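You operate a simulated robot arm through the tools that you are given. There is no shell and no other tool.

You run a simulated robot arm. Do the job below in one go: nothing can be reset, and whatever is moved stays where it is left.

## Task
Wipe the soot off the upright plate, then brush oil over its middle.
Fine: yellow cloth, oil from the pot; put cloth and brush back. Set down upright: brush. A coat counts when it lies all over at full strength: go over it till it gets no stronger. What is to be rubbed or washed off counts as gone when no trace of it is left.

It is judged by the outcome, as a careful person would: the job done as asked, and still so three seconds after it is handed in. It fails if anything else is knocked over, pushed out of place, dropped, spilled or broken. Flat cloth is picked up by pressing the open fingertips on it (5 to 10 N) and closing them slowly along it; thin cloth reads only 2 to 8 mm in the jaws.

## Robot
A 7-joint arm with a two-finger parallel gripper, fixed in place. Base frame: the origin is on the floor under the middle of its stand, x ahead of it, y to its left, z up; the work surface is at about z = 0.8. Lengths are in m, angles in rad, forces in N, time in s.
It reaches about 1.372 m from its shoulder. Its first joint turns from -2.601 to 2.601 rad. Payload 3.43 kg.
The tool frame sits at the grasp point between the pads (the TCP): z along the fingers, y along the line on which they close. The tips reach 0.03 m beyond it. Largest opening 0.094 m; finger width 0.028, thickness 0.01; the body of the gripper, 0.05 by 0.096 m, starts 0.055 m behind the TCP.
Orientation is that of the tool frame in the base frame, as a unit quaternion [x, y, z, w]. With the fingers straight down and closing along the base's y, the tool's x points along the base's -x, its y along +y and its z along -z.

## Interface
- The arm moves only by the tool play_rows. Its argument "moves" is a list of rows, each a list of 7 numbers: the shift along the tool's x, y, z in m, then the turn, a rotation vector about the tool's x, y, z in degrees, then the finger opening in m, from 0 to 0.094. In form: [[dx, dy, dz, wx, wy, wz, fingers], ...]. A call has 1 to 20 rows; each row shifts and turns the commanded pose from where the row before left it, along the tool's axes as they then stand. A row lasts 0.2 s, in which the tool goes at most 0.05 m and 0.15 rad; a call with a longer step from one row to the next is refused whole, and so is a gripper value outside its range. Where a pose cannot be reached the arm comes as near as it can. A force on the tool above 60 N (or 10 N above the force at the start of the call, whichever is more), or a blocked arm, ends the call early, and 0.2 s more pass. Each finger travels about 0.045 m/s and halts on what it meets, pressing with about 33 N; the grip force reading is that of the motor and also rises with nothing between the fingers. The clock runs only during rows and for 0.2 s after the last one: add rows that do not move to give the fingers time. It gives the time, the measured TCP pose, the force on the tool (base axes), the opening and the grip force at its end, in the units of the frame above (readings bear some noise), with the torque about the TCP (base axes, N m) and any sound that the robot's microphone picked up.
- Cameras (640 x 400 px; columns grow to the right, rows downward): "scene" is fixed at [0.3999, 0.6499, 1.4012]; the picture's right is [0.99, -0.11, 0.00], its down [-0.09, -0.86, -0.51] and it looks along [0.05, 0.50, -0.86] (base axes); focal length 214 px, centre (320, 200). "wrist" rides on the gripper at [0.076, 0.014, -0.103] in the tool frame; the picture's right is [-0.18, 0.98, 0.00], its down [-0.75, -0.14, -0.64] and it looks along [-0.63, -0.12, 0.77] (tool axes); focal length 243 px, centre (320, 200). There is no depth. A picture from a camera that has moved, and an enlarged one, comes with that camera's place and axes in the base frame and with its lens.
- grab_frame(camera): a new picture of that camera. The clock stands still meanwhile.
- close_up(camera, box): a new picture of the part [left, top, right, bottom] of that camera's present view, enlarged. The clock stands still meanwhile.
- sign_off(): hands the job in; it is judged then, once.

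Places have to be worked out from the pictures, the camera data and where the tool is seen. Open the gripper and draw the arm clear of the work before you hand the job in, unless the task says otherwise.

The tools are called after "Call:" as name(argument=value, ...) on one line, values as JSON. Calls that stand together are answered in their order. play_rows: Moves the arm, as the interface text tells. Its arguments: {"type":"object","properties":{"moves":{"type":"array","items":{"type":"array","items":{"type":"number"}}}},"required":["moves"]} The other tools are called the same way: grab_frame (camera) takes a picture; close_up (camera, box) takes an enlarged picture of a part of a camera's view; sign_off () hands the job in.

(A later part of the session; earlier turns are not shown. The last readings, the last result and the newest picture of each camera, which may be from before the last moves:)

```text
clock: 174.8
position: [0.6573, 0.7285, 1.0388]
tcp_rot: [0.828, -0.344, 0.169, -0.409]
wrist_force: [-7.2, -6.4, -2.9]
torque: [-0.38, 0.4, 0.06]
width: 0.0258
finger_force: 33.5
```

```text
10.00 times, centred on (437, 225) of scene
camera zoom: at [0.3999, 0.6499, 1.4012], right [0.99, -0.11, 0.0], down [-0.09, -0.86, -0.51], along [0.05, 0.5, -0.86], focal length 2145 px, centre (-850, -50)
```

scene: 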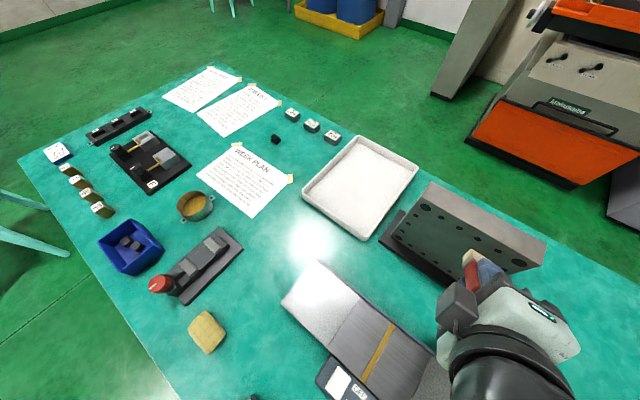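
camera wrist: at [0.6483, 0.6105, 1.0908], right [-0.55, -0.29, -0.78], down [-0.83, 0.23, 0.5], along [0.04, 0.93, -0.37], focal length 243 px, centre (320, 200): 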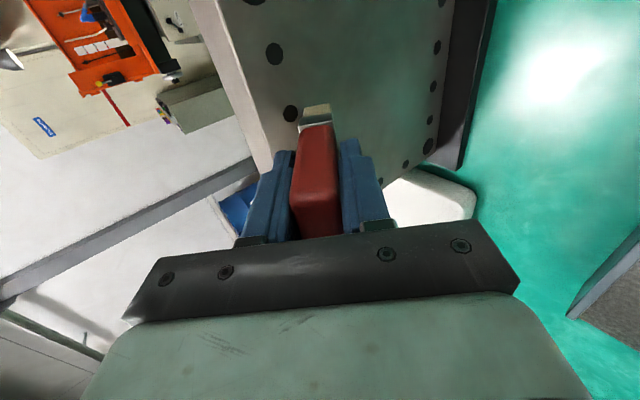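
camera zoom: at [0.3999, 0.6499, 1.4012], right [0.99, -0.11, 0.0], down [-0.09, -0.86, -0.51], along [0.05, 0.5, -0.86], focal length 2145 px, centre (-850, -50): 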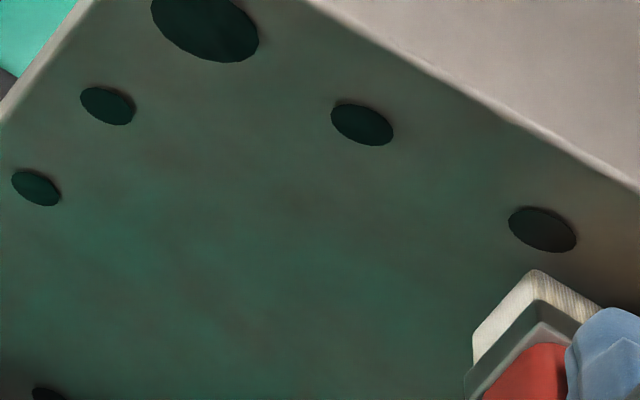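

No trace is obvious from here; I back off to the side for a clear look at the stroke.

Call:
play_rows(moves=[[0, 0.0122, -0.0159, 0, 0, 0, 0.006], [0.02, 0.0182, -0.0239, 0, 0, 0, 0.006], [0.03, 0.0182, -0.0239, 0, 0, 0, 0.006], [0.035, 0.0122, -0.0159, 0, 0, 0, 0.006], [0.035, 0.0122, -0.0159, 0, 0, 0, 0.006], [0, 0, 0, 0, 0, 0, 0.006]])

Call:
grab_frame(camera="wrist")

Call:
close_up(camera="scene", box=[395, 185, 555, 285])

```text
clock: 176.2
position: [0.658, 0.5585, 1.0375]
tcp_rot: [0.828, -0.344, 0.168, -0.41]
wrist_force: [-0.2, 0.1, -0.3]
torque: [-0.03, 0.03, 0.03]
width: 0.0256
finger_force: 32.6
```

```text
taken
camera wrist: at [0.6481, 0.4409, 1.0886], right [-0.55, -0.29, -0.78], down [-0.83, 0.23, 0.5], along [0.04, 0.93, -0.37], focal length 243 px, centre (320, 200)
```

wrist: 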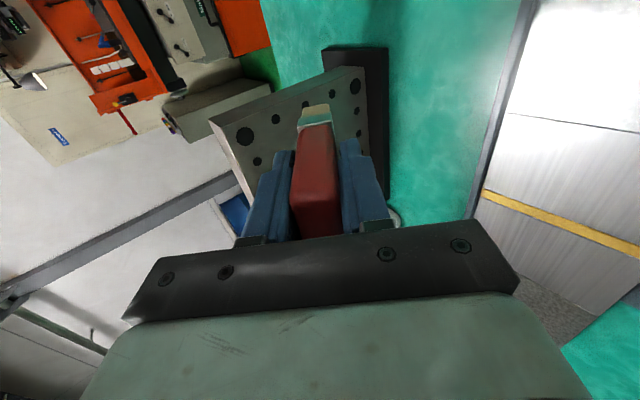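

```text
4.00 times, centred on (475, 235) of scene
camera zoom: at [0.3999, 0.6499, 1.4012], right [0.99, -0.11, 0.0], down [-0.09, -0.86, -0.51], along [0.05, 0.5, -0.86], focal length 858 px, centre (-300, 60)
```

zoom: 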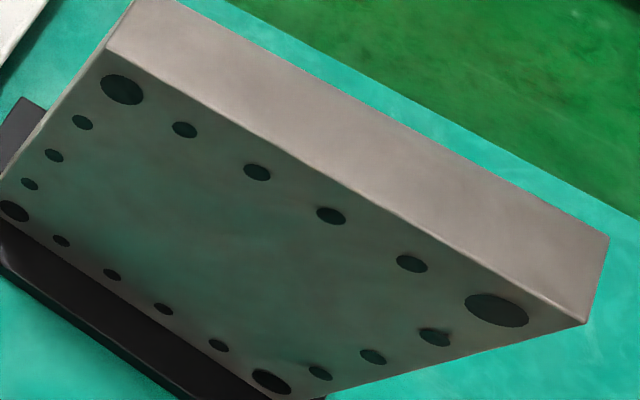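

I compare an enlarged view of the same box as before oiling.

Call:
close_up(camera="scene", box=[415, 205, 511, 265])

Call:
close_up(camera="wrist", box=[270, 80, 370, 150])

Call:
close_up(camera="scene", box=[160, 180, 240, 230])

```text
6.67 times, centred on (463, 235) of scene
camera zoom: at [0.3999, 0.6499, 1.4012], right [0.99, -0.11, 0.0], down [-0.09, -0.86, -0.51], along [0.05, 0.5, -0.86], focal length 1430 px, centre (-633, -33)
```

zoom: 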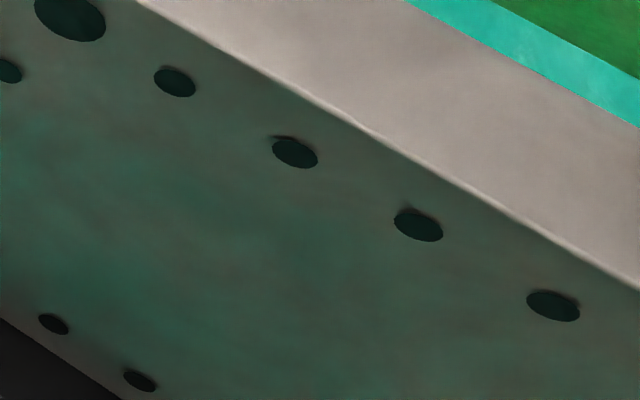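

```text
5.71 times, centred on (320, 115) of wrist
camera zoom: at [0.6481, 0.4409, 1.0886], right [-0.55, -0.29, -0.78], down [-0.83, 0.23, 0.5], along [0.04, 0.93, -0.37], focal length 1386 px, centre (320, 686)
```

zoom: 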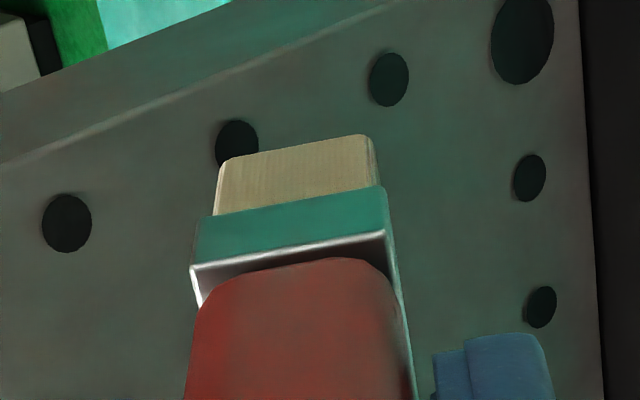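

```text
8.00 times, centred on (200, 205) of scene
camera zoom: at [0.3999, 0.6499, 1.4012], right [0.99, -0.11, 0.0], down [-0.09, -0.86, -0.51], along [0.05, 0.5, -0.86], focal length 1716 px, centre (1280, 160)
```

zoom: 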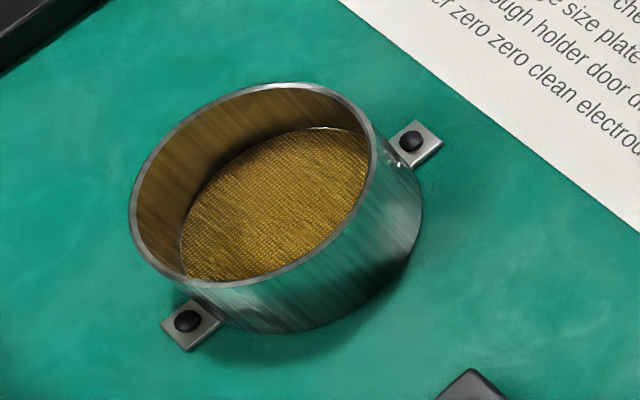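

The bristles look dry and no oil mark is visible, so standing in the pot has not loaded them. I level the tool and go back to dip the brush properly.

Call:
play_rows(moves=[[0, -0.0358, -0.0274, 0, 0, 0, 0.006], [0, -0.0358, -0.0274, 0, 0, 0, 0.006], [0, 0, 0, -7.5, 0, 0, 0.006], [0, 0, 0, -7.5, 0, 0, 0.006], [0, 0, 0, -7.5, 0, 0, 0.006], [0, 0, 0, -7.5, 0, 0, 0.006], [0, 0, 0, -7.5, 0, 0, 0.006], [0, 0, 0, -7.5, 0, 0, 0.006], [0, 0, 0, -7.5, 0, 0, 0.006], [0, 0, 0, 0, 0, 0, 0.006]])

Call:
play_rows(moves=[[-0.0443, 0.0065, 0, 0, 0, 0, 0.006], [-0.0443, 0.0065, 0, 0, 0, 0, 0.006], [-0.0443, 0.0065, 0, 0, 0, 0, 0.006], [-0.0443, 0.0065, 0, 0, 0, 0, 0.006], [-0.0443, 0.0065, 0, 0, 0, 0, 0.006], [-0.0443, 0.0065, 0, 0, 0, 0, 0.006], [-0.0443, 0.0065, 0, 0, 0, 0, 0.006], [-0.0443, 0.0065, 0, 0, 0, 0, 0.006], [-0.0443, 0.0065, 0, 0, 0, 0, 0.006], [-0.0443, 0.0065, 0, 0, 0, 0, 0.006], [-0.0443, 0.0065, 0, 0, 0, 0, 0.006], [-0.0443, 0.0065, 0, 0, 0, 0, 0.006], [-0.0443, 0.0065, 0, 0, 0, 0, 0.006], [-0.0443, 0.0065, 0, 0, 0, 0, 0.006], [-0.0443, 0.0065, 0, 0, 0, 0, 0.006], [-0.0443, 0.0065, 0, 0, 0, 0, 0.006], [-0.0443, 0.0065, 0, 0, 0, 0, 0.006], [0, 0, 0, 0, 0, 0, 0.006]])

Call:
grab_frame(camera="wrist")

```text
clock: 178.4
position: [0.6565, 0.5573, 1.1283]
tcp_rot: [0.923, -0.384, -0.001, 0.0]
wrist_force: [0.8, 0.9, -0.7]
torque: [-0.01, 0.0, 0.02]
width: 0.0256
finger_force: 32.9
```

```text
clock: 182.2
position: [0.0466, 1.0144, 1.1302]
tcp_rot: [0.924, -0.383, 0.0, -0.001]
wrist_force: [0.2, -0.1, -0.5]
torque: [-0.04, 0.01, -0.02]
width: 0.0255
finger_force: 32.7
```

```text
taken
camera wrist: at [0.0906, 0.9493, 1.2339], right [-0.83, -0.56, 0.0], down [-0.43, 0.63, 0.64], along [-0.36, 0.53, -0.77], focal length 243 px, centre (320, 200)
```

wrist: 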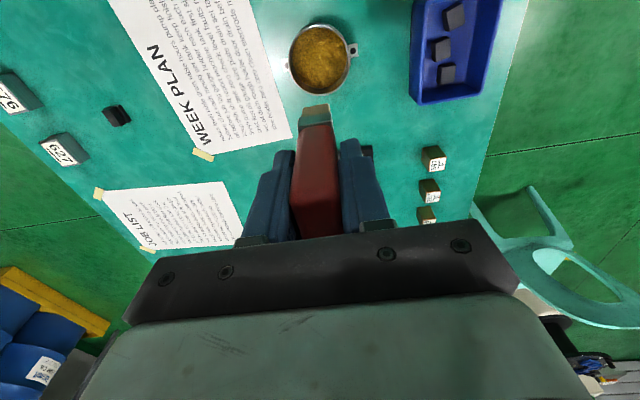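

Above the pot again. I lower the brush into it, slowing near the bottom.

Call:
play_rows(moves=[[0.002, 0, 0.03, 0, 0, 0, 0.006], [0, 0, 0.04, 0, 0, 0, 0.006], [0, 0, 0.04, 0, 0, 0, 0.006], [0, 0, 0.04, 0, 0, 0, 0.006], [0, 0, 0.03, 0, 0, 0, 0.006], [0, 0, 0.02, 0, 0, 0, 0.006], [0, 0, 0.02, 0, 0, 0, 0.006], [0, 0, 0.01, 0, 0, 0, 0.006], [0, 0, 0.006, 0, 0, 0, 0.006], [0, 0, 0, 0, 0, 0, 0.006]])

Call:
play_rows(moves=[[0, 0, 0.003, 0, 0, 0, 0.006], [0, 0, 0.002, 0, 0, 0, 0.006], [0, 0, 0, 0, 0, 0, 0.006]])

```text
clock: 184.4
position: [0.0492, 1.0122, 0.8938]
tcp_rot: [0.924, -0.383, 0.0, -0.001]
wrist_force: [0.0, -0.5, -1.1]
torque: [0.01, 0.01, -0.01]
width: 0.0259
finger_force: 32.9
```

```text
clock: 185.2
position: [0.0485, 1.0124, 0.8892]
tcp_rot: [0.923, -0.384, 0.001, -0.001]
wrist_force: [-0.5, -1.1, 1.0]
torque: [-0.02, 0.05, -0.01]
width: 0.0254
finger_force: 32.9
```

At 0.889 about touching. I press on gently in 1.5 mm steps.

Call:
play_rows(moves=[[0, 0, 0.0015, 0, 0, 0, 0.006], [0, 0, 0, 0, 0, 0, 0.006]])

Call:
play_rows(moves=[[0, 0, 0.0015, 0, 0, 0, 0.006], [0, 0, 0, 0, 0, 0, 0.006]])

```text
clock: 185.8
position: [0.0486, 1.0127, 0.8866]
tcp_rot: [0.924, -0.383, 0.0, -0.002]
wrist_force: [-1.2, 0.5, 14.3]
torque: [-0.14, 0.01, 0.0]
width: 0.0256
finger_force: 33.1
```

```text
clock: 186.4
position: [0.0495, 1.013, 0.8877]
tcp_rot: [0.924, -0.383, 0.0, -0.002]
wrist_force: [-0.9, 1.4, 27.9]
torque: [-0.05, 0.06, -0.02]
width: 0.0258
finger_force: 32.3
```

The bristles press on the oil bed (28 N). I ease off a little, dwell, and stir gently by a few millimetres.

Call:
play_rows(moves=[[0, 0, -0.0018, 0, 0, 0, 0.006], [0.003, 0, 0, 0, 0, 0, 0.006], [0.003, 0, 0, 0, 0, 0, 0.006], [-0.003, 0, 0, 0, 0, 0, 0.006], [-0.003, 0, 0, 0, 0, 0, 0.006], [-0.003, 0, 0, 0, 0, 0, 0.006], [-0.003, 0, 0, 0, 0, 0, 0.006], [0.003, 0, 0, 0, 0, 0, 0.006], [0.003, 0, 0, 0, 0, 0, 0.006], [0, 0.004, 0, 0, 0, 0, 0.006], [0, 0.004, 0, 0, 0, 0, 0.006], [0, -0.004, 0, 0, 0, 0, 0.006], [0, -0.004, 0, 0, 0, 0, 0.006], [0, 0, 0, 0, 0, 0, 0.006], [0, 0, 0, 0, 0, 0, 0.006]])

Call:
close_up(camera="scene", box=[150, 170, 246, 230])

```text
clock: 189.6
position: [0.0483, 1.0123, 0.8875]
tcp_rot: [0.923, -0.384, -0.001, -0.002]
wrist_force: [-0.4, -1.5, 3.1]
torque: [-0.13, 0.05, 0.02]
width: 0.0258
finger_force: 32.5
```

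```text
6.67 times, centred on (198, 200) of scene
camera zoom: at [0.3999, 0.6499, 1.4012], right [0.99, -0.11, 0.0], down [-0.09, -0.86, -0.51], along [0.05, 0.5, -0.86], focal length 1430 px, centre (1133, 200)
```

zoom: 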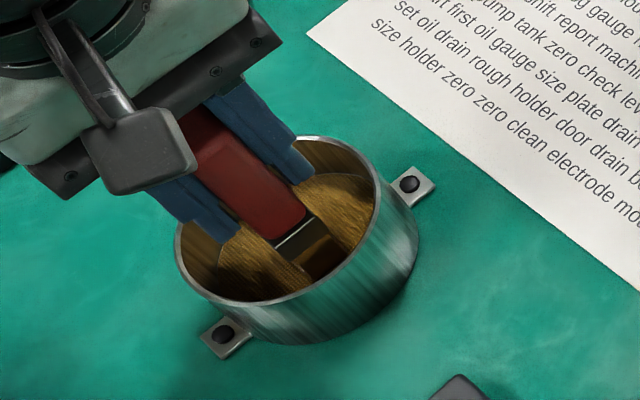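

Dipped. I lift the brush out straight and look at the bristles.

Call:
play_rows(moves=[[0, 0, -0.005, 0, 0, 0, 0.006], [0, 0, -0.01, 0, 0, 0, 0.006], [0, 0, -0.02, 0, 0, 0, 0.006], [0, 0, -0.025, 0, 0, 0, 0.006], [0, 0, -0.03, 0, 0, 0, 0.006], [0, 0, -0.03, 0, 0, 0, 0.006], [0, 0, -0.03, 0, 0, 0, 0.006], [0, 0, -0.03, 0, 0, 0, 0.006], [0, 0, -0.035, 0, 0, 0, 0.006], [0, 0, 0, 0, 0, 0, 0.006]])

Call:
close_up(camera="scene", box=[90, 95, 218, 175])

Call:
close_up(camera="wrist", box=[260, 20, 380, 140])

```text
clock: 191.8
position: [0.048, 1.0104, 1.1041]
tcp_rot: [0.923, -0.384, 0.0, -0.001]
wrist_force: [0.1, -0.5, -1.0]
torque: [-0.01, 0.0, 0.02]
width: 0.0256
finger_force: 32.9
```

```text
5.00 times, centred on (154, 135) of scene
camera zoom: at [0.3999, 0.6499, 1.4012], right [0.99, -0.11, 0.0], down [-0.09, -0.86, -0.51], along [0.05, 0.5, -0.86], focal length 1072 px, centre (1150, 525)
```

zoom: 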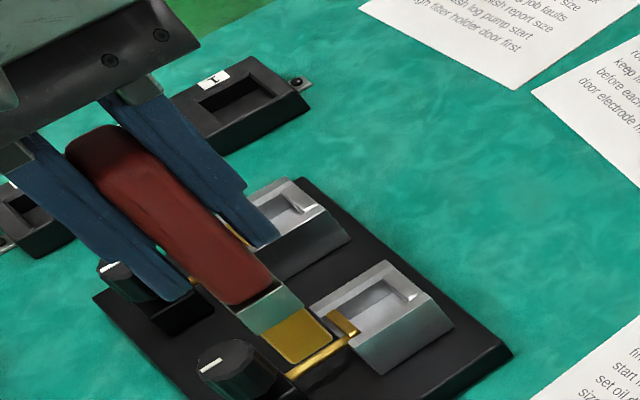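

```text
3.33 times, centred on (320, 80) of wrist
camera zoom: at [0.0936, 0.9464, 1.2074], right [-0.83, -0.56, 0.0], down [-0.43, 0.63, 0.64], along [-0.36, 0.53, -0.77], focal length 809 px, centre (320, 600)
```

zoom: 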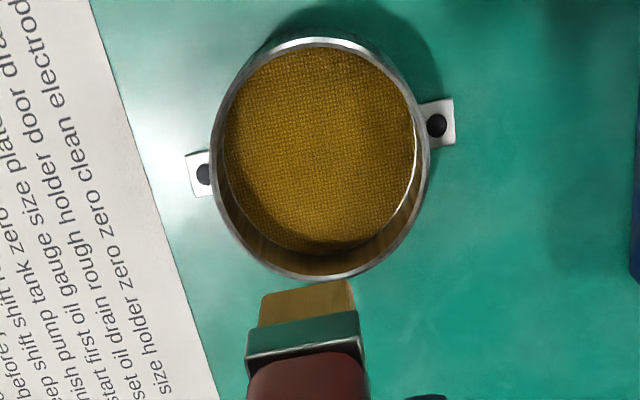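

The bristles are now golden with oil. I carry the brush back to the plate the same way as before.

Call:
play_rows(moves=[[0.02, -0.005, -0.003, 0, 0, 0, 0.006], [0.0407, -0.0097, -0.0013, 0, 0, 0, 0.006], [0.0407, -0.0097, -0.0013, 0, 0, 0, 0.006], [0.0407, -0.0097, -0.0013, 0, 0, 0, 0.006], [0.0407, -0.0097, -0.0013, 0, 0, 0, 0.006], [0.0407, -0.0097, -0.0013, 0, 0, 0, 0.006], [0.0407, -0.0097, -0.0013, 0, 0, 0, 0.006], [0.0407, -0.0097, -0.0013, 0, 0, 0, 0.006], [0.0407, -0.0097, -0.0013, 0, 0, 0, 0.006], [0.0407, -0.0097, -0.0013, 0, 0, 0, 0.006], [0.0407, -0.0097, -0.0013, 0, 0, 0, 0.006], [0.0407, -0.0097, -0.0013, 0, 0, 0, 0.006], [0.0407, -0.0097, -0.0013, 0, 0, 0, 0.006], [0.0407, -0.0097, -0.0013, 0, 0, 0, 0.006], [0.0407, -0.0097, -0.0013, 0, 0, 0, 0.006], [0.0407, -0.0097, -0.0013, 0, 0, 0, 0.006], [0, 0, 0, 0, 0, 0, 0.006]])

Call:
play_rows(moves=[[0, 0, 0, 7.5, 0, 0, 0.006], [0, 0, 0, 7.5, 0, 0, 0.006], [0, 0, 0, 7.5, 0, 0, 0.006], [0, 0, 0, 7.5, 0, 0, 0.006], [0, 0, 0, 7.5, 0, 0, 0.006], [0, 0, 0, 7.5, 0, 0, 0.006], [0, 0, 0, 7.5, 0, 0, 0.006], [0, 0.0276, 0.0211, 0, 0, 0, 0.006], [0, 0.0276, 0.0211, 0, 0, 0, 0.006], [0, 0.0276, 0.0211, 0, 0, 0, 0.006], [0, -0.017, 0.0222, 0, 0, 0, 0.006], [0, -0.0122, 0.0159, 0, 0, 0, 0.006], [0, 0, 0, 0, 0, 0, 0.006]])

```text
clock: 195.4
position: [0.6004, 0.6717, 1.1243]
tcp_rot: [0.923, -0.384, -0.001, -0.001]
wrist_force: [-0.1, 1.4, -1.7]
torque: [-0.02, 0.01, 0.06]
width: 0.0257
finger_force: 32.7
```

```text
clock: 198.2
position: [0.6344, 0.7055, 1.0207]
tcp_rot: [0.828, -0.344, 0.17, -0.41]
wrist_force: [0.7, -0.5, -0.7]
torque: [0.01, 0.05, 0.0]
width: 0.0253
finger_force: 32.9
```

In front of the plate at contact height about 0.98. I approach the surface.

Call:
play_rows(moves=[[0, -0.0073, 0.0095, 0, 0, 0, 0.006], [0, -0.0073, 0.0095, 0, 0, 0, 0.006], [0, -0.0024, 0.0032, 0, 0, 0, 0.006], [0, 0, 0, 0, 0, 0, 0.006]])

Call:
play_rows(moves=[[0, -0.0009, 0.0012, 0, 0, 0, 0.006], [0, 0, 0, 0, 0, 0, 0.006]])

```text
clock: 199.2
position: [0.6543, 0.7237, 1.0196]
tcp_rot: [0.828, -0.344, 0.169, -0.409]
wrist_force: [0.3, -0.2, -0.3]
torque: [-0.02, 0.0, 0.01]
width: 0.0254
finger_force: 33.4
```

```text
clock: 199.8
position: [0.6552, 0.7258, 1.0206]
tcp_rot: [0.828, -0.344, 0.169, -0.409]
wrist_force: [-0.9, 0.5, -0.7]
torque: [-0.02, 0.04, 0.03]
width: 0.0255
finger_force: 33.5
```

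Call:
play_rows(moves=[[0, -0.0009, 0.0012, 0, 0, 0, 0.006], [0, 0, 0, 0, 0, 0, 0.006]])

Call:
play_rows(moves=[[0, -0.0006, 0.0008, 0, 0, 0, 0.006], [0, 0, 0, 0, 0, 0, 0.006]])

```text
clock: 200.4
position: [0.6567, 0.7272, 1.0205]
tcp_rot: [0.828, -0.344, 0.169, -0.409]
wrist_force: [0.2, -0.4, -1.7]
torque: [0.0, 0.01, -0.02]
width: 0.0255
finger_force: 32.6
```

```text
clock: 201.0
position: [0.6569, 0.7276, 1.0191]
tcp_rot: [0.827, -0.344, 0.17, -0.41]
wrist_force: [-3.2, -5.0, -1.0]
torque: [-0.13, 0.13, 0.02]
width: 0.0254
finger_force: 32.8
```

Contact with about 6 N. A downward stroke in the middle column, then I look at the mark.

Call:
play_rows(moves=[[0, 0.0089, 0.0074, 0, 0, 0, 0.006], [0, 0.0092, 0.00705, 0, 0, 0, 0.006], [0, 0.0092, 0.00705, 0, 0, 0, 0.006], [0, 0.0092, 0.00705, 0, 0, 0, 0.006], [0, 0.0092, 0.00705, 0, 0, 0, 0.006], [0, 0.0092, 0.00705, 0, 0, 0, 0.006], [0, 0.0092, 0.00705, 0, 0, 0, 0.006], [0, 0.0092, 0.00705, 0, 0, 0, 0.006], [0, 0.0092, 0.00705, 0, 0, 0, 0.006]])

Call:
close_up(camera="scene", box=[395, 185, 555, 285])

Call:
grab_frame(camera="wrist")

```text
clock: 203.0
position: [0.657, 0.7283, 0.9153]
tcp_rot: [0.827, -0.344, 0.17, -0.41]
wrist_force: [-9.0, -8.6, 2.3]
torque: [-0.21, 0.18, 0.11]
width: 0.0256
finger_force: 32.9
```

```text
4.00 times, centred on (475, 235) of scene
camera zoom: at [0.3999, 0.6499, 1.4012], right [0.99, -0.11, 0.0], down [-0.09, -0.86, -0.51], along [0.05, 0.5, -0.86], focal length 858 px, centre (-300, 60)
```

zoom: 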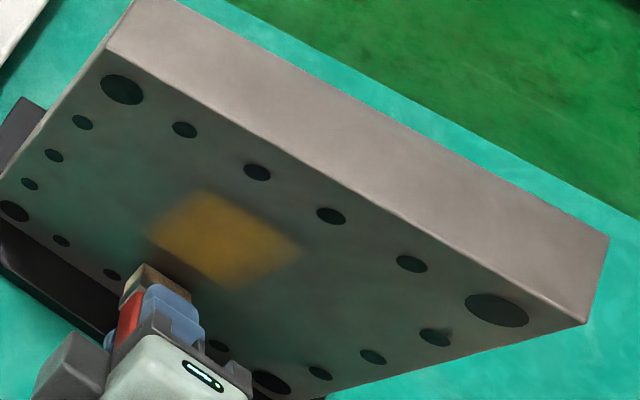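

```text
taken
camera wrist: at [0.6484, 0.6101, 0.9664], right [-0.55, -0.29, -0.78], down [-0.83, 0.23, 0.5], along [0.04, 0.93, -0.37], focal length 243 px, centre (320, 200)
```

wrist: 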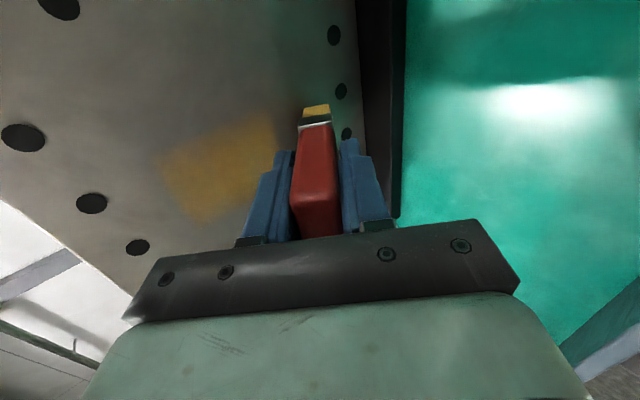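

Oil goes on: a faint amber stripe about 5 cm wide. I go over this column again, up, down and up, to build strength.

Call:
play_rows(moves=[[0, -0.0092, -0.00705, 0, 0, 0, 0.006], [0, -0.0092, -0.00705, 0, 0, 0, 0.006], [0, -0.0092, -0.00705, 0, 0, 0, 0.006], [0, -0.0092, -0.00705, 0, 0, 0, 0.006], [0, -0.0092, -0.00705, 0, 0, 0, 0.006], [0, -0.0092, -0.00705, 0, 0, 0, 0.006], [0, -0.0092, -0.00705, 0, 0, 0, 0.006], [0, -0.0092, -0.00705, 0, 0, 0, 0.006], [0, -0.0092, -0.00705, 0, 0, 0, 0.006]])

Call:
play_rows(moves=[[0, 0.0092, 0.00705, 0, 0, 0, 0.006], [0, 0.0092, 0.00705, 0, 0, 0, 0.006], [0, 0.0092, 0.00705, 0, 0, 0, 0.006], [0, 0.0092, 0.00705, 0, 0, 0, 0.006], [0, 0.0092, 0.00705, 0, 0, 0, 0.006], [0, 0.0092, 0.00705, 0, 0, 0, 0.006], [0, 0.0092, 0.00705, 0, 0, 0, 0.006], [0, 0.0092, 0.00705, 0, 0, 0, 0.006], [0, 0.0092, 0.00705, 0, 0, 0, 0.006]])

Call:
close_up(camera="scene", box=[395, 185, 555, 285])

Call:
close_up(camera="wrist", box=[100, 40, 400, 240])

```text
clock: 205.0
position: [0.657, 0.727, 1.0203]
tcp_rot: [0.828, -0.344, 0.169, -0.41]
wrist_force: [-4.9, -3.5, -2.5]
torque: [-0.22, 0.21, 0.07]
width: 0.0254
finger_force: 32.9
```

```text
clock: 207.0
position: [0.6557, 0.7296, 0.9154]
tcp_rot: [0.828, -0.344, 0.169, -0.409]
wrist_force: [-4.8, -3.1, 0.7]
torque: [-0.12, 0.11, 0.09]
width: 0.0256
finger_force: 33.2
```

```text
4.00 times, centred on (475, 235) of scene
camera zoom: at [0.3999, 0.6499, 1.4012], right [0.99, -0.11, 0.0], down [-0.09, -0.86, -0.51], along [0.05, 0.5, -0.86], focal length 858 px, centre (-300, 60)
```

zoom: 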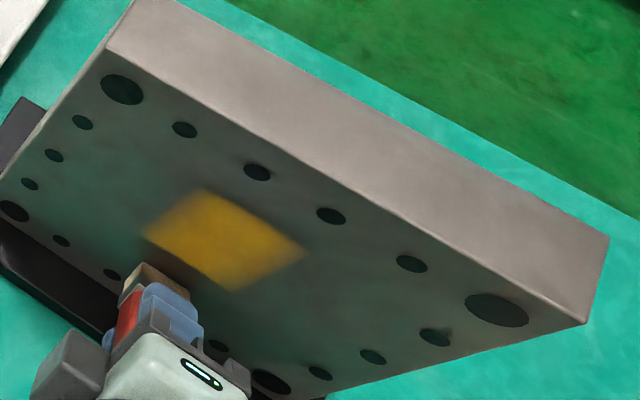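

```text
2.00 times, centred on (250, 140) of wrist
camera zoom: at [0.6475, 0.6107, 0.9673], right [-0.55, -0.29, -0.78], down [-0.83, 0.23, 0.5], along [0.04, 0.93, -0.37], focal length 485 px, centre (460, 320)
```

zoom: 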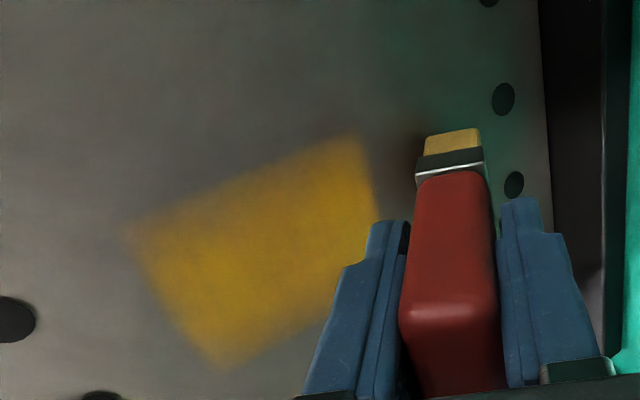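

The coat is building (stronger amber). Now I widen it: shift 2.5 cm toward +s and stroke up and down.

Call:
play_rows(moves=[[0.0125, -0.0003, 0.0004, 0, 0, 0, 0.006], [0.0125, 0, 0, 0, 0, 0, 0.006], [0, -0.0092, -0.00705, 0, 0, 0, 0.006], [0, -0.0092, -0.00705, 0, 0, 0, 0.006], [0, -0.0092, -0.00705, 0, 0, 0, 0.006], [0, -0.0092, -0.00705, 0, 0, 0, 0.006], [0, -0.0092, -0.00705, 0, 0, 0, 0.006], [0, -0.0092, -0.00705, 0, 0, 0, 0.006], [0, -0.0092, -0.00705, 0, 0, 0, 0.006], [0, -0.0092, -0.00705, 0, 0, 0, 0.006], [0, -0.0092, -0.00705, 0, 0, 0, 0.006]])

Call:
play_rows(moves=[[0, 0.0092, 0.00705, 0, 0, 0, 0.006], [0, 0.0092, 0.00705, 0, 0, 0, 0.006], [0, 0.0092, 0.00705, 0, 0, 0, 0.006], [0, 0.0092, 0.00705, 0, 0, 0, 0.006], [0, 0.0092, 0.00705, 0, 0, 0, 0.006], [0, 0.0092, 0.00705, 0, 0, 0, 0.006], [0, 0.0092, 0.00705, 0, 0, 0, 0.006], [0, 0.0092, 0.00705, 0, 0, 0, 0.006], [0, 0.0092, 0.00705, 0, 0, 0, 0.006]])

Call:
close_up(camera="scene", box=[395, 185, 555, 285])

Call:
close_up(camera="wrist", box=[100, 40, 400, 240])

```text
clock: 209.4
position: [0.674, 0.7105, 1.02]
tcp_rot: [0.828, -0.344, 0.169, -0.409]
wrist_force: [-8.1, -7.0, -4.1]
torque: [-0.38, 0.51, 0.05]
width: 0.0256
finger_force: 32.6
```

```text
clock: 211.4
position: [0.6745, 0.711, 0.9159]
tcp_rot: [0.828, -0.344, 0.17, -0.41]
wrist_force: [-9.6, -9.9, 3.0]
torque: [-0.22, 0.2, 0.02]
width: 0.0255
finger_force: 32.8
```

```text
4.00 times, centred on (475, 235) of scene
camera zoom: at [0.3999, 0.6499, 1.4012], right [0.99, -0.11, 0.0], down [-0.09, -0.86, -0.51], along [0.05, 0.5, -0.86], focal length 858 px, centre (-300, 60)
```

zoom: 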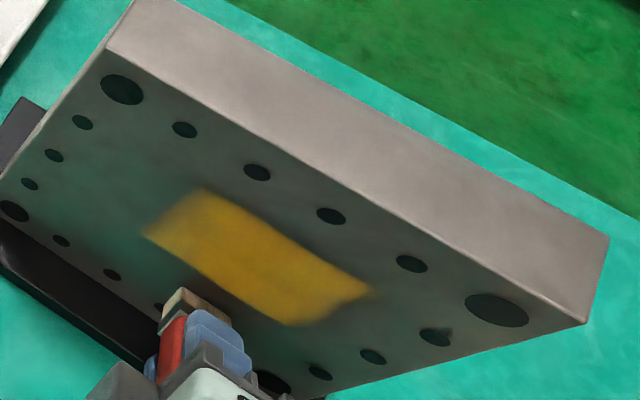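

```text
2.00 times, centred on (250, 140) of wrist
camera zoom: at [0.6657, 0.5932, 0.968], right [-0.55, -0.29, -0.78], down [-0.83, 0.23, 0.5], along [0.04, 0.93, -0.37], focal length 485 px, centre (460, 320)
```

zoom: 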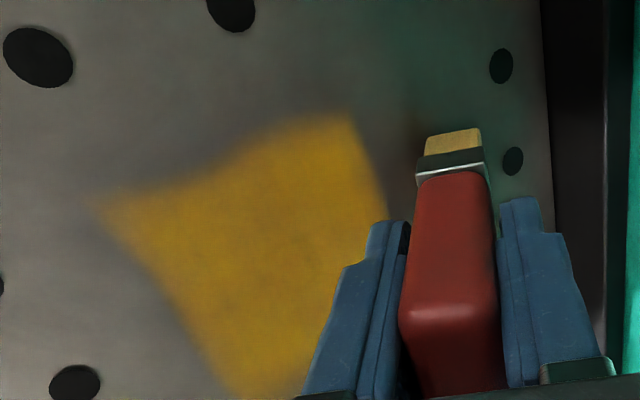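

The coat now reaches s≈0 to 0.01. I shift another 2 cm to +s to see whether the coat widens further, stroking up and down.

Call:
play_rows(moves=[[0.01, -0.0001, 0.0001, 0, 0, 0, 0.006], [0.01, 0, 0, 0, 0, 0, 0.006], [0, -0.0092, -0.00705, 0, 0, 0, 0.006], [0, -0.0092, -0.00705, 0, 0, 0, 0.006], [0, -0.0092, -0.00705, 0, 0, 0, 0.006], [0, -0.0092, -0.00705, 0, 0, 0, 0.006], [0, -0.0092, -0.00705, 0, 0, 0, 0.006], [0, -0.0092, -0.00705, 0, 0, 0, 0.006], [0, -0.0092, -0.00705, 0, 0, 0, 0.006], [0, -0.0092, -0.00705, 0, 0, 0, 0.006], [0, -0.0092, -0.00705, 0, 0, 0, 0.006]])

Call:
play_rows(moves=[[0, 0.0092, 0.00705, 0, 0, 0, 0.006], [0, 0.0092, 0.00705, 0, 0, 0, 0.006], [0, 0.0092, 0.00705, 0, 0, 0, 0.006], [0, 0.0092, 0.00705, 0, 0, 0, 0.006], [0, 0.0092, 0.00705, 0, 0, 0, 0.006], [0, 0.0092, 0.00705, 0, 0, 0, 0.006], [0, 0.0092, 0.00705, 0, 0, 0, 0.006], [0, 0.0092, 0.00705, 0, 0, 0, 0.006], [0, 0.0092, 0.00705, 0, 0, 0, 0.006]])

Call:
close_up(camera="scene", box=[395, 185, 555, 285])

Call:
close_up(camera="wrist", box=[100, 40, 400, 240])

```text
clock: 213.8
position: [0.6901, 0.6958, 1.0205]
tcp_rot: [0.828, -0.344, 0.169, -0.409]
wrist_force: [-9.7, -10.7, -5.1]
torque: [-0.55, 0.55, 0.01]
width: 0.0257
finger_force: 33.3
```

```text
clock: 215.8
position: [0.6889, 0.6957, 0.9151]
tcp_rot: [0.828, -0.345, 0.169, -0.409]
wrist_force: [-9.7, -8.2, 2.1]
torque: [-0.23, 0.2, 0.06]
width: 0.0258
finger_force: 33.3
```

```text
4.00 times, centred on (475, 235) of scene
camera zoom: at [0.3999, 0.6499, 1.4012], right [0.99, -0.11, 0.0], down [-0.09, -0.86, -0.51], along [0.05, 0.5, -0.86], focal length 858 px, centre (-300, 60)
```

zoom: 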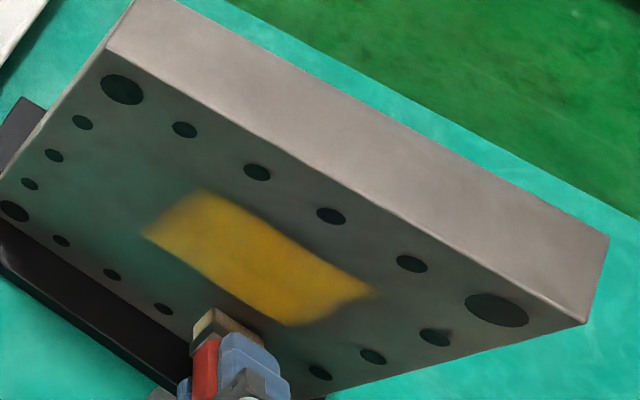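

```text
2.00 times, centred on (250, 140) of wrist
camera zoom: at [0.6799, 0.5793, 0.9676], right [-0.55, -0.29, -0.78], down [-0.83, 0.23, 0.5], along [0.04, 0.93, -0.37], focal length 485 px, centre (460, 320)
```

zoom: 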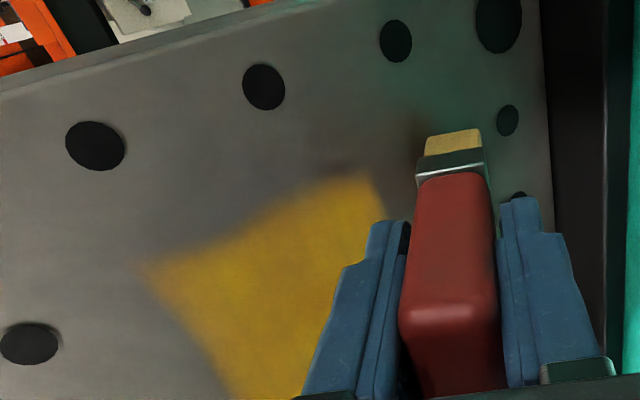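

The coat did not extend beyond s≈0.01, so the strip to oil ends there. I now slide to the other side (s≈-0.075) and stroke up and down.

Call:
play_rows(moves=[[-0.0176, 0.0003, -0.0004, 0, 0, 0, 0.006], [-0.0176, 0, 0, 0, 0, 0, 0.006], [-0.0176, 0, 0, 0, 0, 0, 0.006], [-0.0176, 0, 0, 0, 0, 0, 0.006], [0, -0.0092, -0.00705, 0, 0, 0, 0.006], [0, -0.0092, -0.00705, 0, 0, 0, 0.006], [0, -0.0092, -0.00705, 0, 0, 0, 0.006], [0, -0.0092, -0.00705, 0, 0, 0, 0.006], [0, -0.0092, -0.00705, 0, 0, 0, 0.006], [0, -0.0092, -0.00705, 0, 0, 0, 0.006], [0, -0.0092, -0.00705, 0, 0, 0, 0.006], [0, -0.0092, -0.00705, 0, 0, 0, 0.006], [0, -0.0092, -0.00705, 0, 0, 0, 0.006]])

Call:
play_rows(moves=[[0, 0.0092, 0.00705, 0, 0, 0, 0.006], [0, 0.0092, 0.00705, 0, 0, 0, 0.006], [0, 0.0092, 0.00705, 0, 0, 0, 0.006], [0, 0.0092, 0.00705, 0, 0, 0, 0.006], [0, 0.0092, 0.00705, 0, 0, 0, 0.006], [0, 0.0092, 0.00705, 0, 0, 0, 0.006], [0, 0.0092, 0.00705, 0, 0, 0, 0.006], [0, 0.0092, 0.00705, 0, 0, 0, 0.006], [0, 0.0092, 0.00705, 0, 0, 0, 0.006]])

Call:
close_up(camera="scene", box=[395, 185, 555, 285])

```text
clock: 218.6
position: [0.6384, 0.7465, 1.02]
tcp_rot: [0.828, -0.344, 0.169, -0.41]
wrist_force: [-7.2, -7.8, -3.6]
torque: [-0.46, 0.39, 0.06]
width: 0.0258
finger_force: 33.2
```

```text
clock: 220.6
position: [0.6395, 0.7473, 0.916]
tcp_rot: [0.827, -0.345, 0.17, -0.41]
wrist_force: [-5.3, -5.8, 1.3]
torque: [-0.16, 0.12, 0.03]
width: 0.0256
finger_force: 32.9
```

```text
4.00 times, centred on (475, 235) of scene
camera zoom: at [0.3999, 0.6499, 1.4012], right [0.99, -0.11, 0.0], down [-0.09, -0.86, -0.51], along [0.05, 0.5, -0.86], focal length 858 px, centre (-300, 60)
```

zoom: 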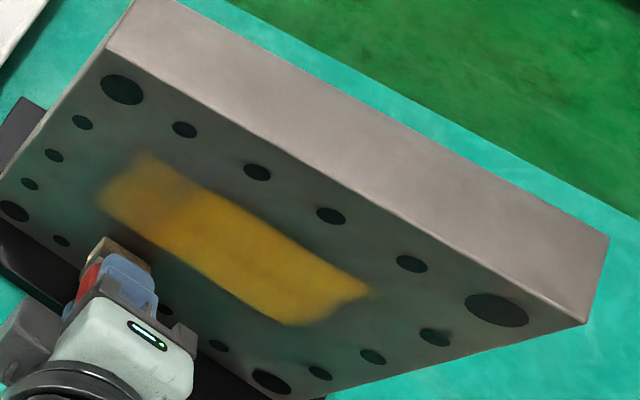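

The coat now spans about s=-0.109 to 0.01. One more column further out on the -s side, then repeat passes over the whole strip.

Call:
play_rows(moves=[[-0.01, -0.0002, 0.0003, 0, 0, 0, 0.006], [-0.01, 0, 0, 0, 0, 0, 0.006], [0, -0.0092, -0.00705, 0, 0, 0, 0.006], [0, -0.0092, -0.00705, 0, 0, 0, 0.006], [0, -0.0092, -0.00705, 0, 0, 0, 0.006], [0, -0.0092, -0.00705, 0, 0, 0, 0.006], [0, -0.0092, -0.00705, 0, 0, 0, 0.006], [0, -0.0092, -0.00705, 0, 0, 0, 0.006], [0, -0.0092, -0.00705, 0, 0, 0, 0.006], [0, -0.0092, -0.00705, 0, 0, 0, 0.006], [0, -0.0092, -0.00705, 0, 0, 0, 0.006]])

Call:
play_rows(moves=[[0, 0.0092, 0.00705, 0, 0, 0, 0.006], [0, 0.0092, 0.00705, 0, 0, 0, 0.006], [0, 0.0092, 0.00705, 0, 0, 0, 0.006], [0, 0.0092, 0.00705, 0, 0, 0, 0.006], [0, 0.0092, 0.00705, 0, 0, 0, 0.006], [0, 0.0092, 0.00705, 0, 0, 0, 0.006], [0, 0.0092, 0.00705, 0, 0, 0, 0.006], [0, 0.0092, 0.00705, 0, 0, 0, 0.006], [0, 0.0092, 0.00705, 0, 0, 0, 0.006]])

Call:
close_up(camera="scene", box=[395, 185, 555, 285])

```text
clock: 223.0
position: [0.6249, 0.7606, 1.0201]
tcp_rot: [0.828, -0.344, 0.17, -0.41]
wrist_force: [-0.7, -1.2, -1.1]
torque: [-0.07, 0.06, 0.09]
width: 0.0254
finger_force: 32.6
```

```text
clock: 225.0
position: [0.6256, 0.7611, 0.9183]
tcp_rot: [0.828, -0.344, 0.169, -0.409]
wrist_force: [-9.0, -9.6, 2.6]
torque: [-0.23, 0.21, 0.0]
width: 0.0258
finger_force: 32.7
```

```text
4.00 times, centred on (475, 235) of scene
camera zoom: at [0.3999, 0.6499, 1.4012], right [0.99, -0.11, 0.0], down [-0.09, -0.86, -0.51], along [0.05, 0.5, -0.86], focal length 858 px, centre (-300, 60)
```

zoom: 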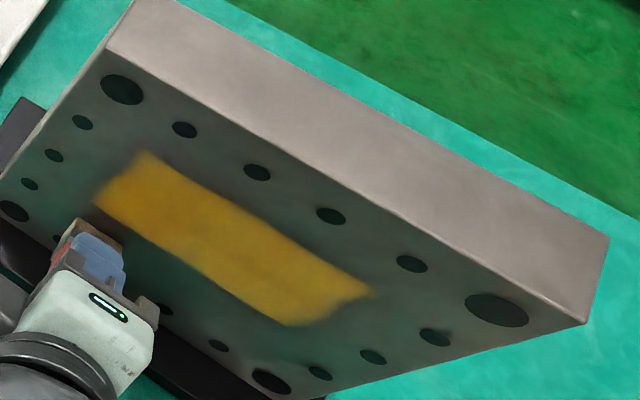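

Both ends of the strip are now fixed (s≈-0.109 to 0.01, z≈0.90 to 0.973). I go over the whole strip again, column by column.

Call:
play_rows(moves=[[0.018, 0, 0, 0, 0, 0, 0.006], [0, -0.0092, -0.00705, 0, 0, 0, 0.006], [0, -0.0092, -0.00705, 0, 0, 0, 0.006], [0, -0.0092, -0.00705, 0, 0, 0, 0.006], [0, -0.0092, -0.00705, 0, 0, 0, 0.006], [0, -0.0092, -0.00705, 0, 0, 0, 0.006], [0, -0.0092, -0.00705, 0, 0, 0, 0.006], [0, -0.0092, -0.00705, 0, 0, 0, 0.006], [0, -0.0092, -0.00705, 0, 0, 0, 0.006], [0.018, -0.0004, 0.0005, 0, 0, 0, 0.006], [0, 0.0092, 0.00705, 0, 0, 0, 0.006], [0, 0.0092, 0.00705, 0, 0, 0, 0.006], [0, 0.0092, 0.00705, 0, 0, 0, 0.006], [0, 0.0092, 0.00705, 0, 0, 0, 0.006], [0, 0.0092, 0.00705, 0, 0, 0, 0.006], [0, 0.0092, 0.00705, 0, 0, 0, 0.006], [0, 0.0092, 0.00705, 0, 0, 0, 0.006], [0, 0.0092, 0.00705, 0, 0, 0, 0.006]])

Call:
play_rows(moves=[[0.018, 0, 0, 0, 0, 0, 0.006], [0, -0.0092, -0.00705, 0, 0, 0, 0.006], [0, -0.0092, -0.00705, 0, 0, 0, 0.006], [0, -0.0092, -0.00705, 0, 0, 0, 0.006], [0, -0.0092, -0.00705, 0, 0, 0, 0.006], [0, -0.0092, -0.00705, 0, 0, 0, 0.006], [0, -0.0092, -0.00705, 0, 0, 0, 0.006], [0, -0.0092, -0.00705, 0, 0, 0, 0.006], [0, -0.0092, -0.00705, 0, 0, 0, 0.006], [0.018, 0, 0, 0, 0, 0, 0.006], [0, 0.0092, 0.00705, 0, 0, 0, 0.006], [0, 0.0092, 0.00705, 0, 0, 0, 0.006], [0, 0.0092, 0.00705, 0, 0, 0, 0.006], [0, 0.0092, 0.00705, 0, 0, 0, 0.006], [0, 0.0092, 0.00705, 0, 0, 0, 0.006], [0, 0.0092, 0.00705, 0, 0, 0, 0.006], [0, 0.0092, 0.00705, 0, 0, 0, 0.006], [0, 0.0092, 0.00705, 0, 0, 0, 0.006]])

Call:
play_rows(moves=[[0.018, 0, 0, 0, 0, 0, 0.006], [0, -0.0092, -0.00705, 0, 0, 0, 0.006], [0, -0.0092, -0.00705, 0, 0, 0, 0.006], [0, -0.0092, -0.00705, 0, 0, 0, 0.006], [0, -0.0092, -0.00705, 0, 0, 0, 0.006], [0, -0.0092, -0.00705, 0, 0, 0, 0.006], [0, -0.0092, -0.00705, 0, 0, 0, 0.006], [0, -0.0092, -0.00705, 0, 0, 0, 0.006], [0, -0.0092, -0.00705, 0, 0, 0, 0.006], [0.008, 0, 0, 0, 0, 0, 0.006], [0, 0.0092, 0.00705, 0, 0, 0, 0.006], [0, 0.0092, 0.00705, 0, 0, 0, 0.006], [0, 0.0092, 0.00705, 0, 0, 0, 0.006], [0, 0.0092, 0.00705, 0, 0, 0, 0.006], [0, 0.0092, 0.00705, 0, 0, 0, 0.006], [0, 0.0092, 0.00705, 0, 0, 0, 0.006], [0, 0.0092, 0.00705, 0, 0, 0, 0.006], [0, 0.0092, 0.00705, 0, 0, 0, 0.006]])

Call:
close_up(camera="scene", box=[395, 185, 555, 285])

```text
clock: 228.8
position: [0.6511, 0.7361, 0.9155]
tcp_rot: [0.828, -0.344, 0.169, -0.409]
wrist_force: [-12.3, -13.6, 3.7]
torque: [-0.29, 0.29, -0.03]
width: 0.0259
finger_force: 32.7
```

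```text
clock: 232.6
position: [0.6772, 0.7104, 0.9157]
tcp_rot: [0.828, -0.345, 0.169, -0.409]
wrist_force: [-9.2, -7.3, 1.8]
torque: [-0.17, 0.15, 0.05]
width: 0.0257
finger_force: 33.6
```

```text
clock: 236.4
position: [0.6952, 0.6929, 0.9159]
tcp_rot: [0.827, -0.345, 0.17, -0.41]
wrist_force: [-7.3, -7.9, 1.6]
torque: [-0.19, 0.15, -0.02]
width: 0.0256
finger_force: 33.1
```

```text
4.00 times, centred on (475, 235) of scene
camera zoom: at [0.3999, 0.6499, 1.4012], right [0.99, -0.11, 0.0], down [-0.09, -0.86, -0.51], along [0.05, 0.5, -0.86], focal length 858 px, centre (-300, 60)
```

zoom: 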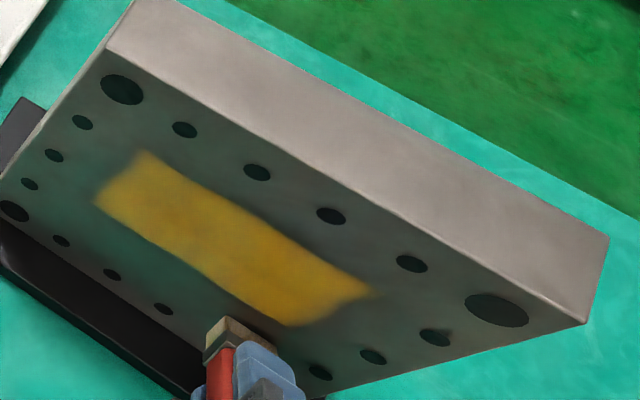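

The strip looks more even. I back off to the side to judge strength and evenness without the tool in the way.

Call:
play_rows(moves=[[0, 0.0122, -0.0159, 0, 0, 0, 0.006], [0.015, 0.0182, -0.0239, 0, 0, 0, 0.006], [0.025, 0.006, -0.04, 0, 0, 0, 0.006], [0.03, -0.01, -0.035, 0, 0, 0, 0.006], [0, -0.02, -0.0153, 0, 0, 0, 0.006], [0, 0, 0, 0, 0, 0, 0.006]])

Call:
close_up(camera="scene", box=[405, 200, 501, 260])

Call:
grab_frame(camera="wrist")

Call:
grab_frame(camera="scene")

```text
clock: 237.8
position: [0.667, 0.5661, 0.99]
tcp_rot: [0.827, -0.345, 0.17, -0.41]
wrist_force: [0.6, -0.4, 0.0]
torque: [0.03, 0.02, 0.01]
width: 0.0255
finger_force: 32.9
```

```text
6.67 times, centred on (453, 230) of scene
camera zoom: at [0.3999, 0.6499, 1.4012], right [0.99, -0.11, 0.0], down [-0.09, -0.86, -0.51], along [0.05, 0.5, -0.86], focal length 1430 px, centre (-567, 0)
```

zoom: 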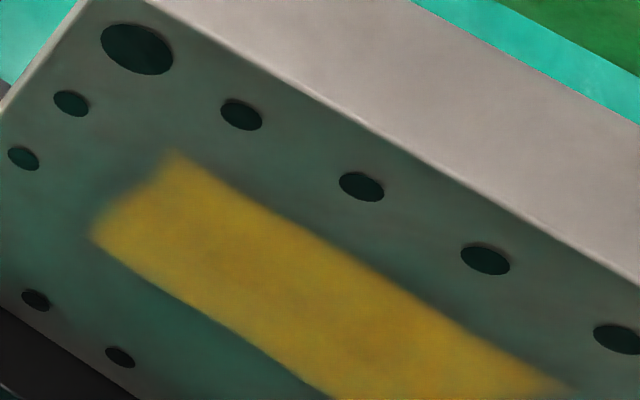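

```text
taken
camera wrist: at [0.6576, 0.4478, 1.0413], right [-0.55, -0.29, -0.78], down [-0.83, 0.23, 0.5], along [0.04, 0.93, -0.37], focal length 243 px, centre (320, 200)
```

wrist: 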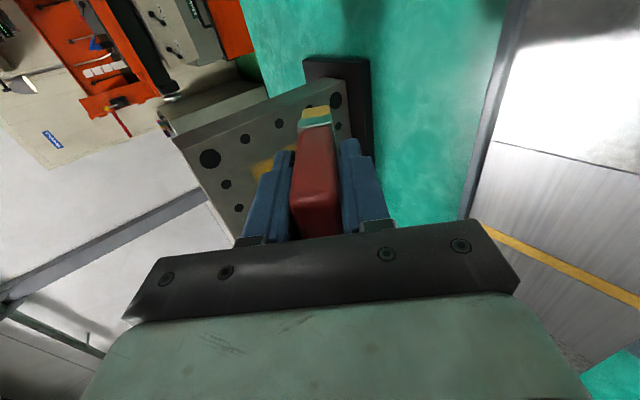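

```text
taken
```

scene: 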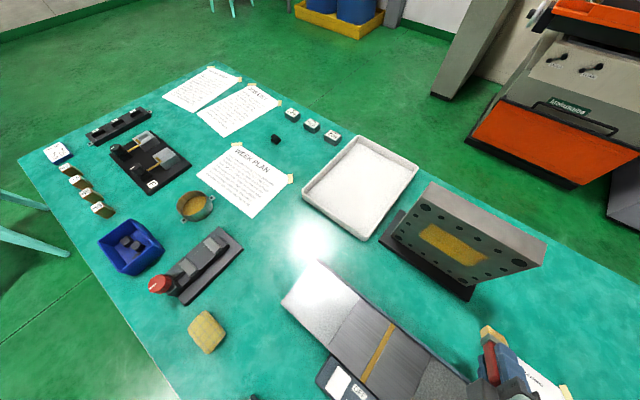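

I zoom further into different parts of the strip to judge evenness, especially its ends.

Call:
close_up(camera="scene", box=[412, 215, 460, 245])

Call:
close_up(camera="scene", box=[448, 238, 496, 268])

Call:
close_up(camera="scene", box=[410, 212, 500, 270])

```text
13.33 times, centred on (436, 230) of scene
camera zoom: at [0.3999, 0.6499, 1.4012], right [0.99, -0.11, 0.0], down [-0.09, -0.86, -0.51], along [0.05, 0.5, -0.86], focal length 2860 px, centre (-1227, -200)
```

zoom: 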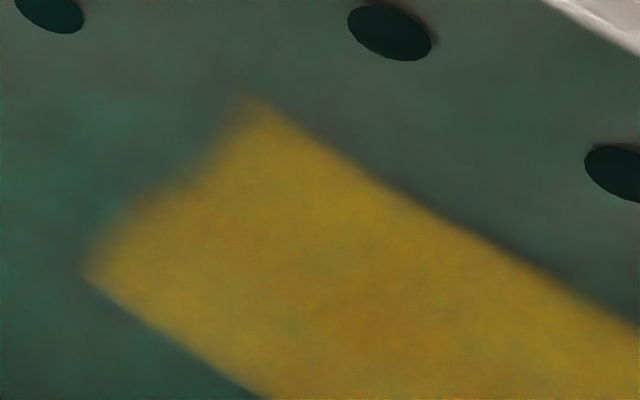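

```text
13.33 times, centred on (472, 253) of scene
camera zoom: at [0.3999, 0.6499, 1.4012], right [0.99, -0.11, 0.0], down [-0.09, -0.86, -0.51], along [0.05, 0.5, -0.86], focal length 2860 px, centre (-1707, -507)
```

zoom: 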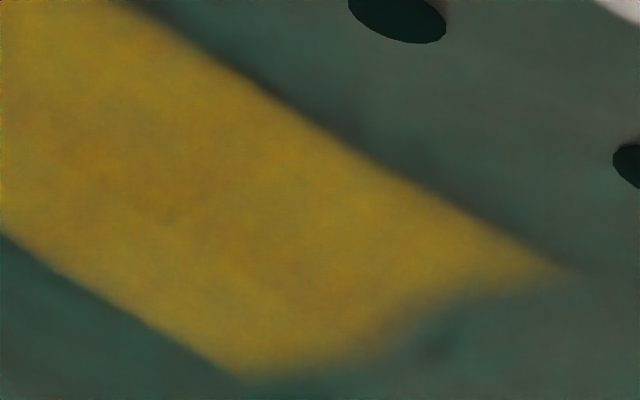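

```text
6.90 times, centred on (455, 241) of scene
camera zoom: at [0.3999, 0.6499, 1.4012], right [0.99, -0.11, 0.0], down [-0.09, -0.86, -0.51], along [0.05, 0.5, -0.86], focal length 1479 px, centre (-611, -83)
```

zoom: 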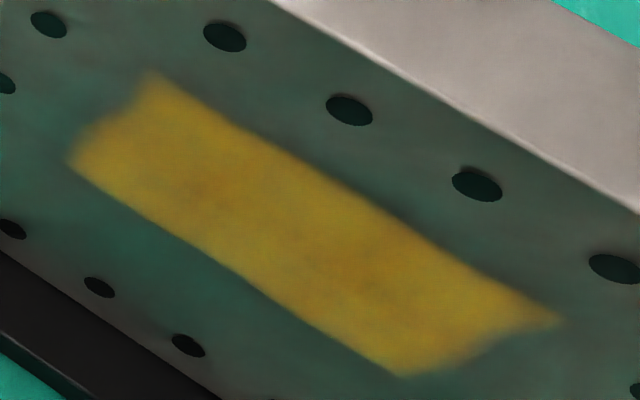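

The painted strip runs from 5 cm above the plate's centre to only 2 cm below it, while it is symmetric sideways, so the lower part still lacks oil. I return to the surface and will work lower.

Call:
play_rows(moves=[[-0.0179, -0.0073, 0.026, 0, 0, 0, 0.006], [-0.0179, -0.0073, 0.026, 0, 0, 0, 0.006], [-0.0179, -0.0073, 0.026, 0, 0, 0, 0.006], [-0.0179, -0.0073, 0.026, 0, 0, 0, 0.006], [0, 0, 0, 0, 0, 0, 0.006]])

Call:
play_rows(moves=[[0, -0.0018, 0.0024, 0, 0, 0, 0.006], [0, 0, 0, 0, 0, 0, 0.006]])

Call:
play_rows(moves=[[0, -0.0009, 0.0012, 0, 0, 0, 0.006], [0, 0, 0, 0, 0, 0, 0.006]])

```text
clock: 239.0
position: [0.6906, 0.6886, 0.9517]
tcp_rot: [0.827, -0.344, 0.169, -0.41]
wrist_force: [-0.6, 0.2, -0.6]
torque: [0.01, 0.03, 0.04]
width: 0.0257
finger_force: 32.5
```

```text
clock: 239.6
position: [0.6927, 0.6903, 0.9514]
tcp_rot: [0.828, -0.345, 0.169, -0.409]
wrist_force: [-0.1, -0.4, -0.9]
torque: [-0.03, -0.01, -0.04]
width: 0.0256
finger_force: 33.4
```

```text
clock: 240.2
position: [0.6926, 0.692, 0.9503]
tcp_rot: [0.828, -0.344, 0.17, -0.409]
wrist_force: [0.6, 0.1, -0.3]
torque: [-0.02, 0.0, -0.01]
width: 0.0254
finger_force: 32.8
```

Almost there; two more small steps.

Call:
play_rows(moves=[[0, -0.0009, 0.0012, 0, 0, 0, 0.006], [0, 0, 0, 0, 0, 0, 0.006]])

Call:
play_rows(moves=[[0, -0.0006, 0.0008, 0, 0, 0, 0.006], [0, 0, 0, 0, 0, 0, 0.006]])

```text
clock: 240.8
position: [0.6946, 0.6917, 0.9502]
tcp_rot: [0.828, -0.343, 0.169, -0.411]
wrist_force: [-1.0, -1.7, 0.1]
torque: [-0.02, 0.04, 0.0]
width: 0.0254
finger_force: 33.1
```

```text
clock: 241.4
position: [0.695, 0.6918, 0.9503]
tcp_rot: [0.828, -0.344, 0.168, -0.41]
wrist_force: [-4.9, -3.8, 0.8]
torque: [-0.05, 0.12, 0.05]
width: 0.0254
finger_force: 32.5
```

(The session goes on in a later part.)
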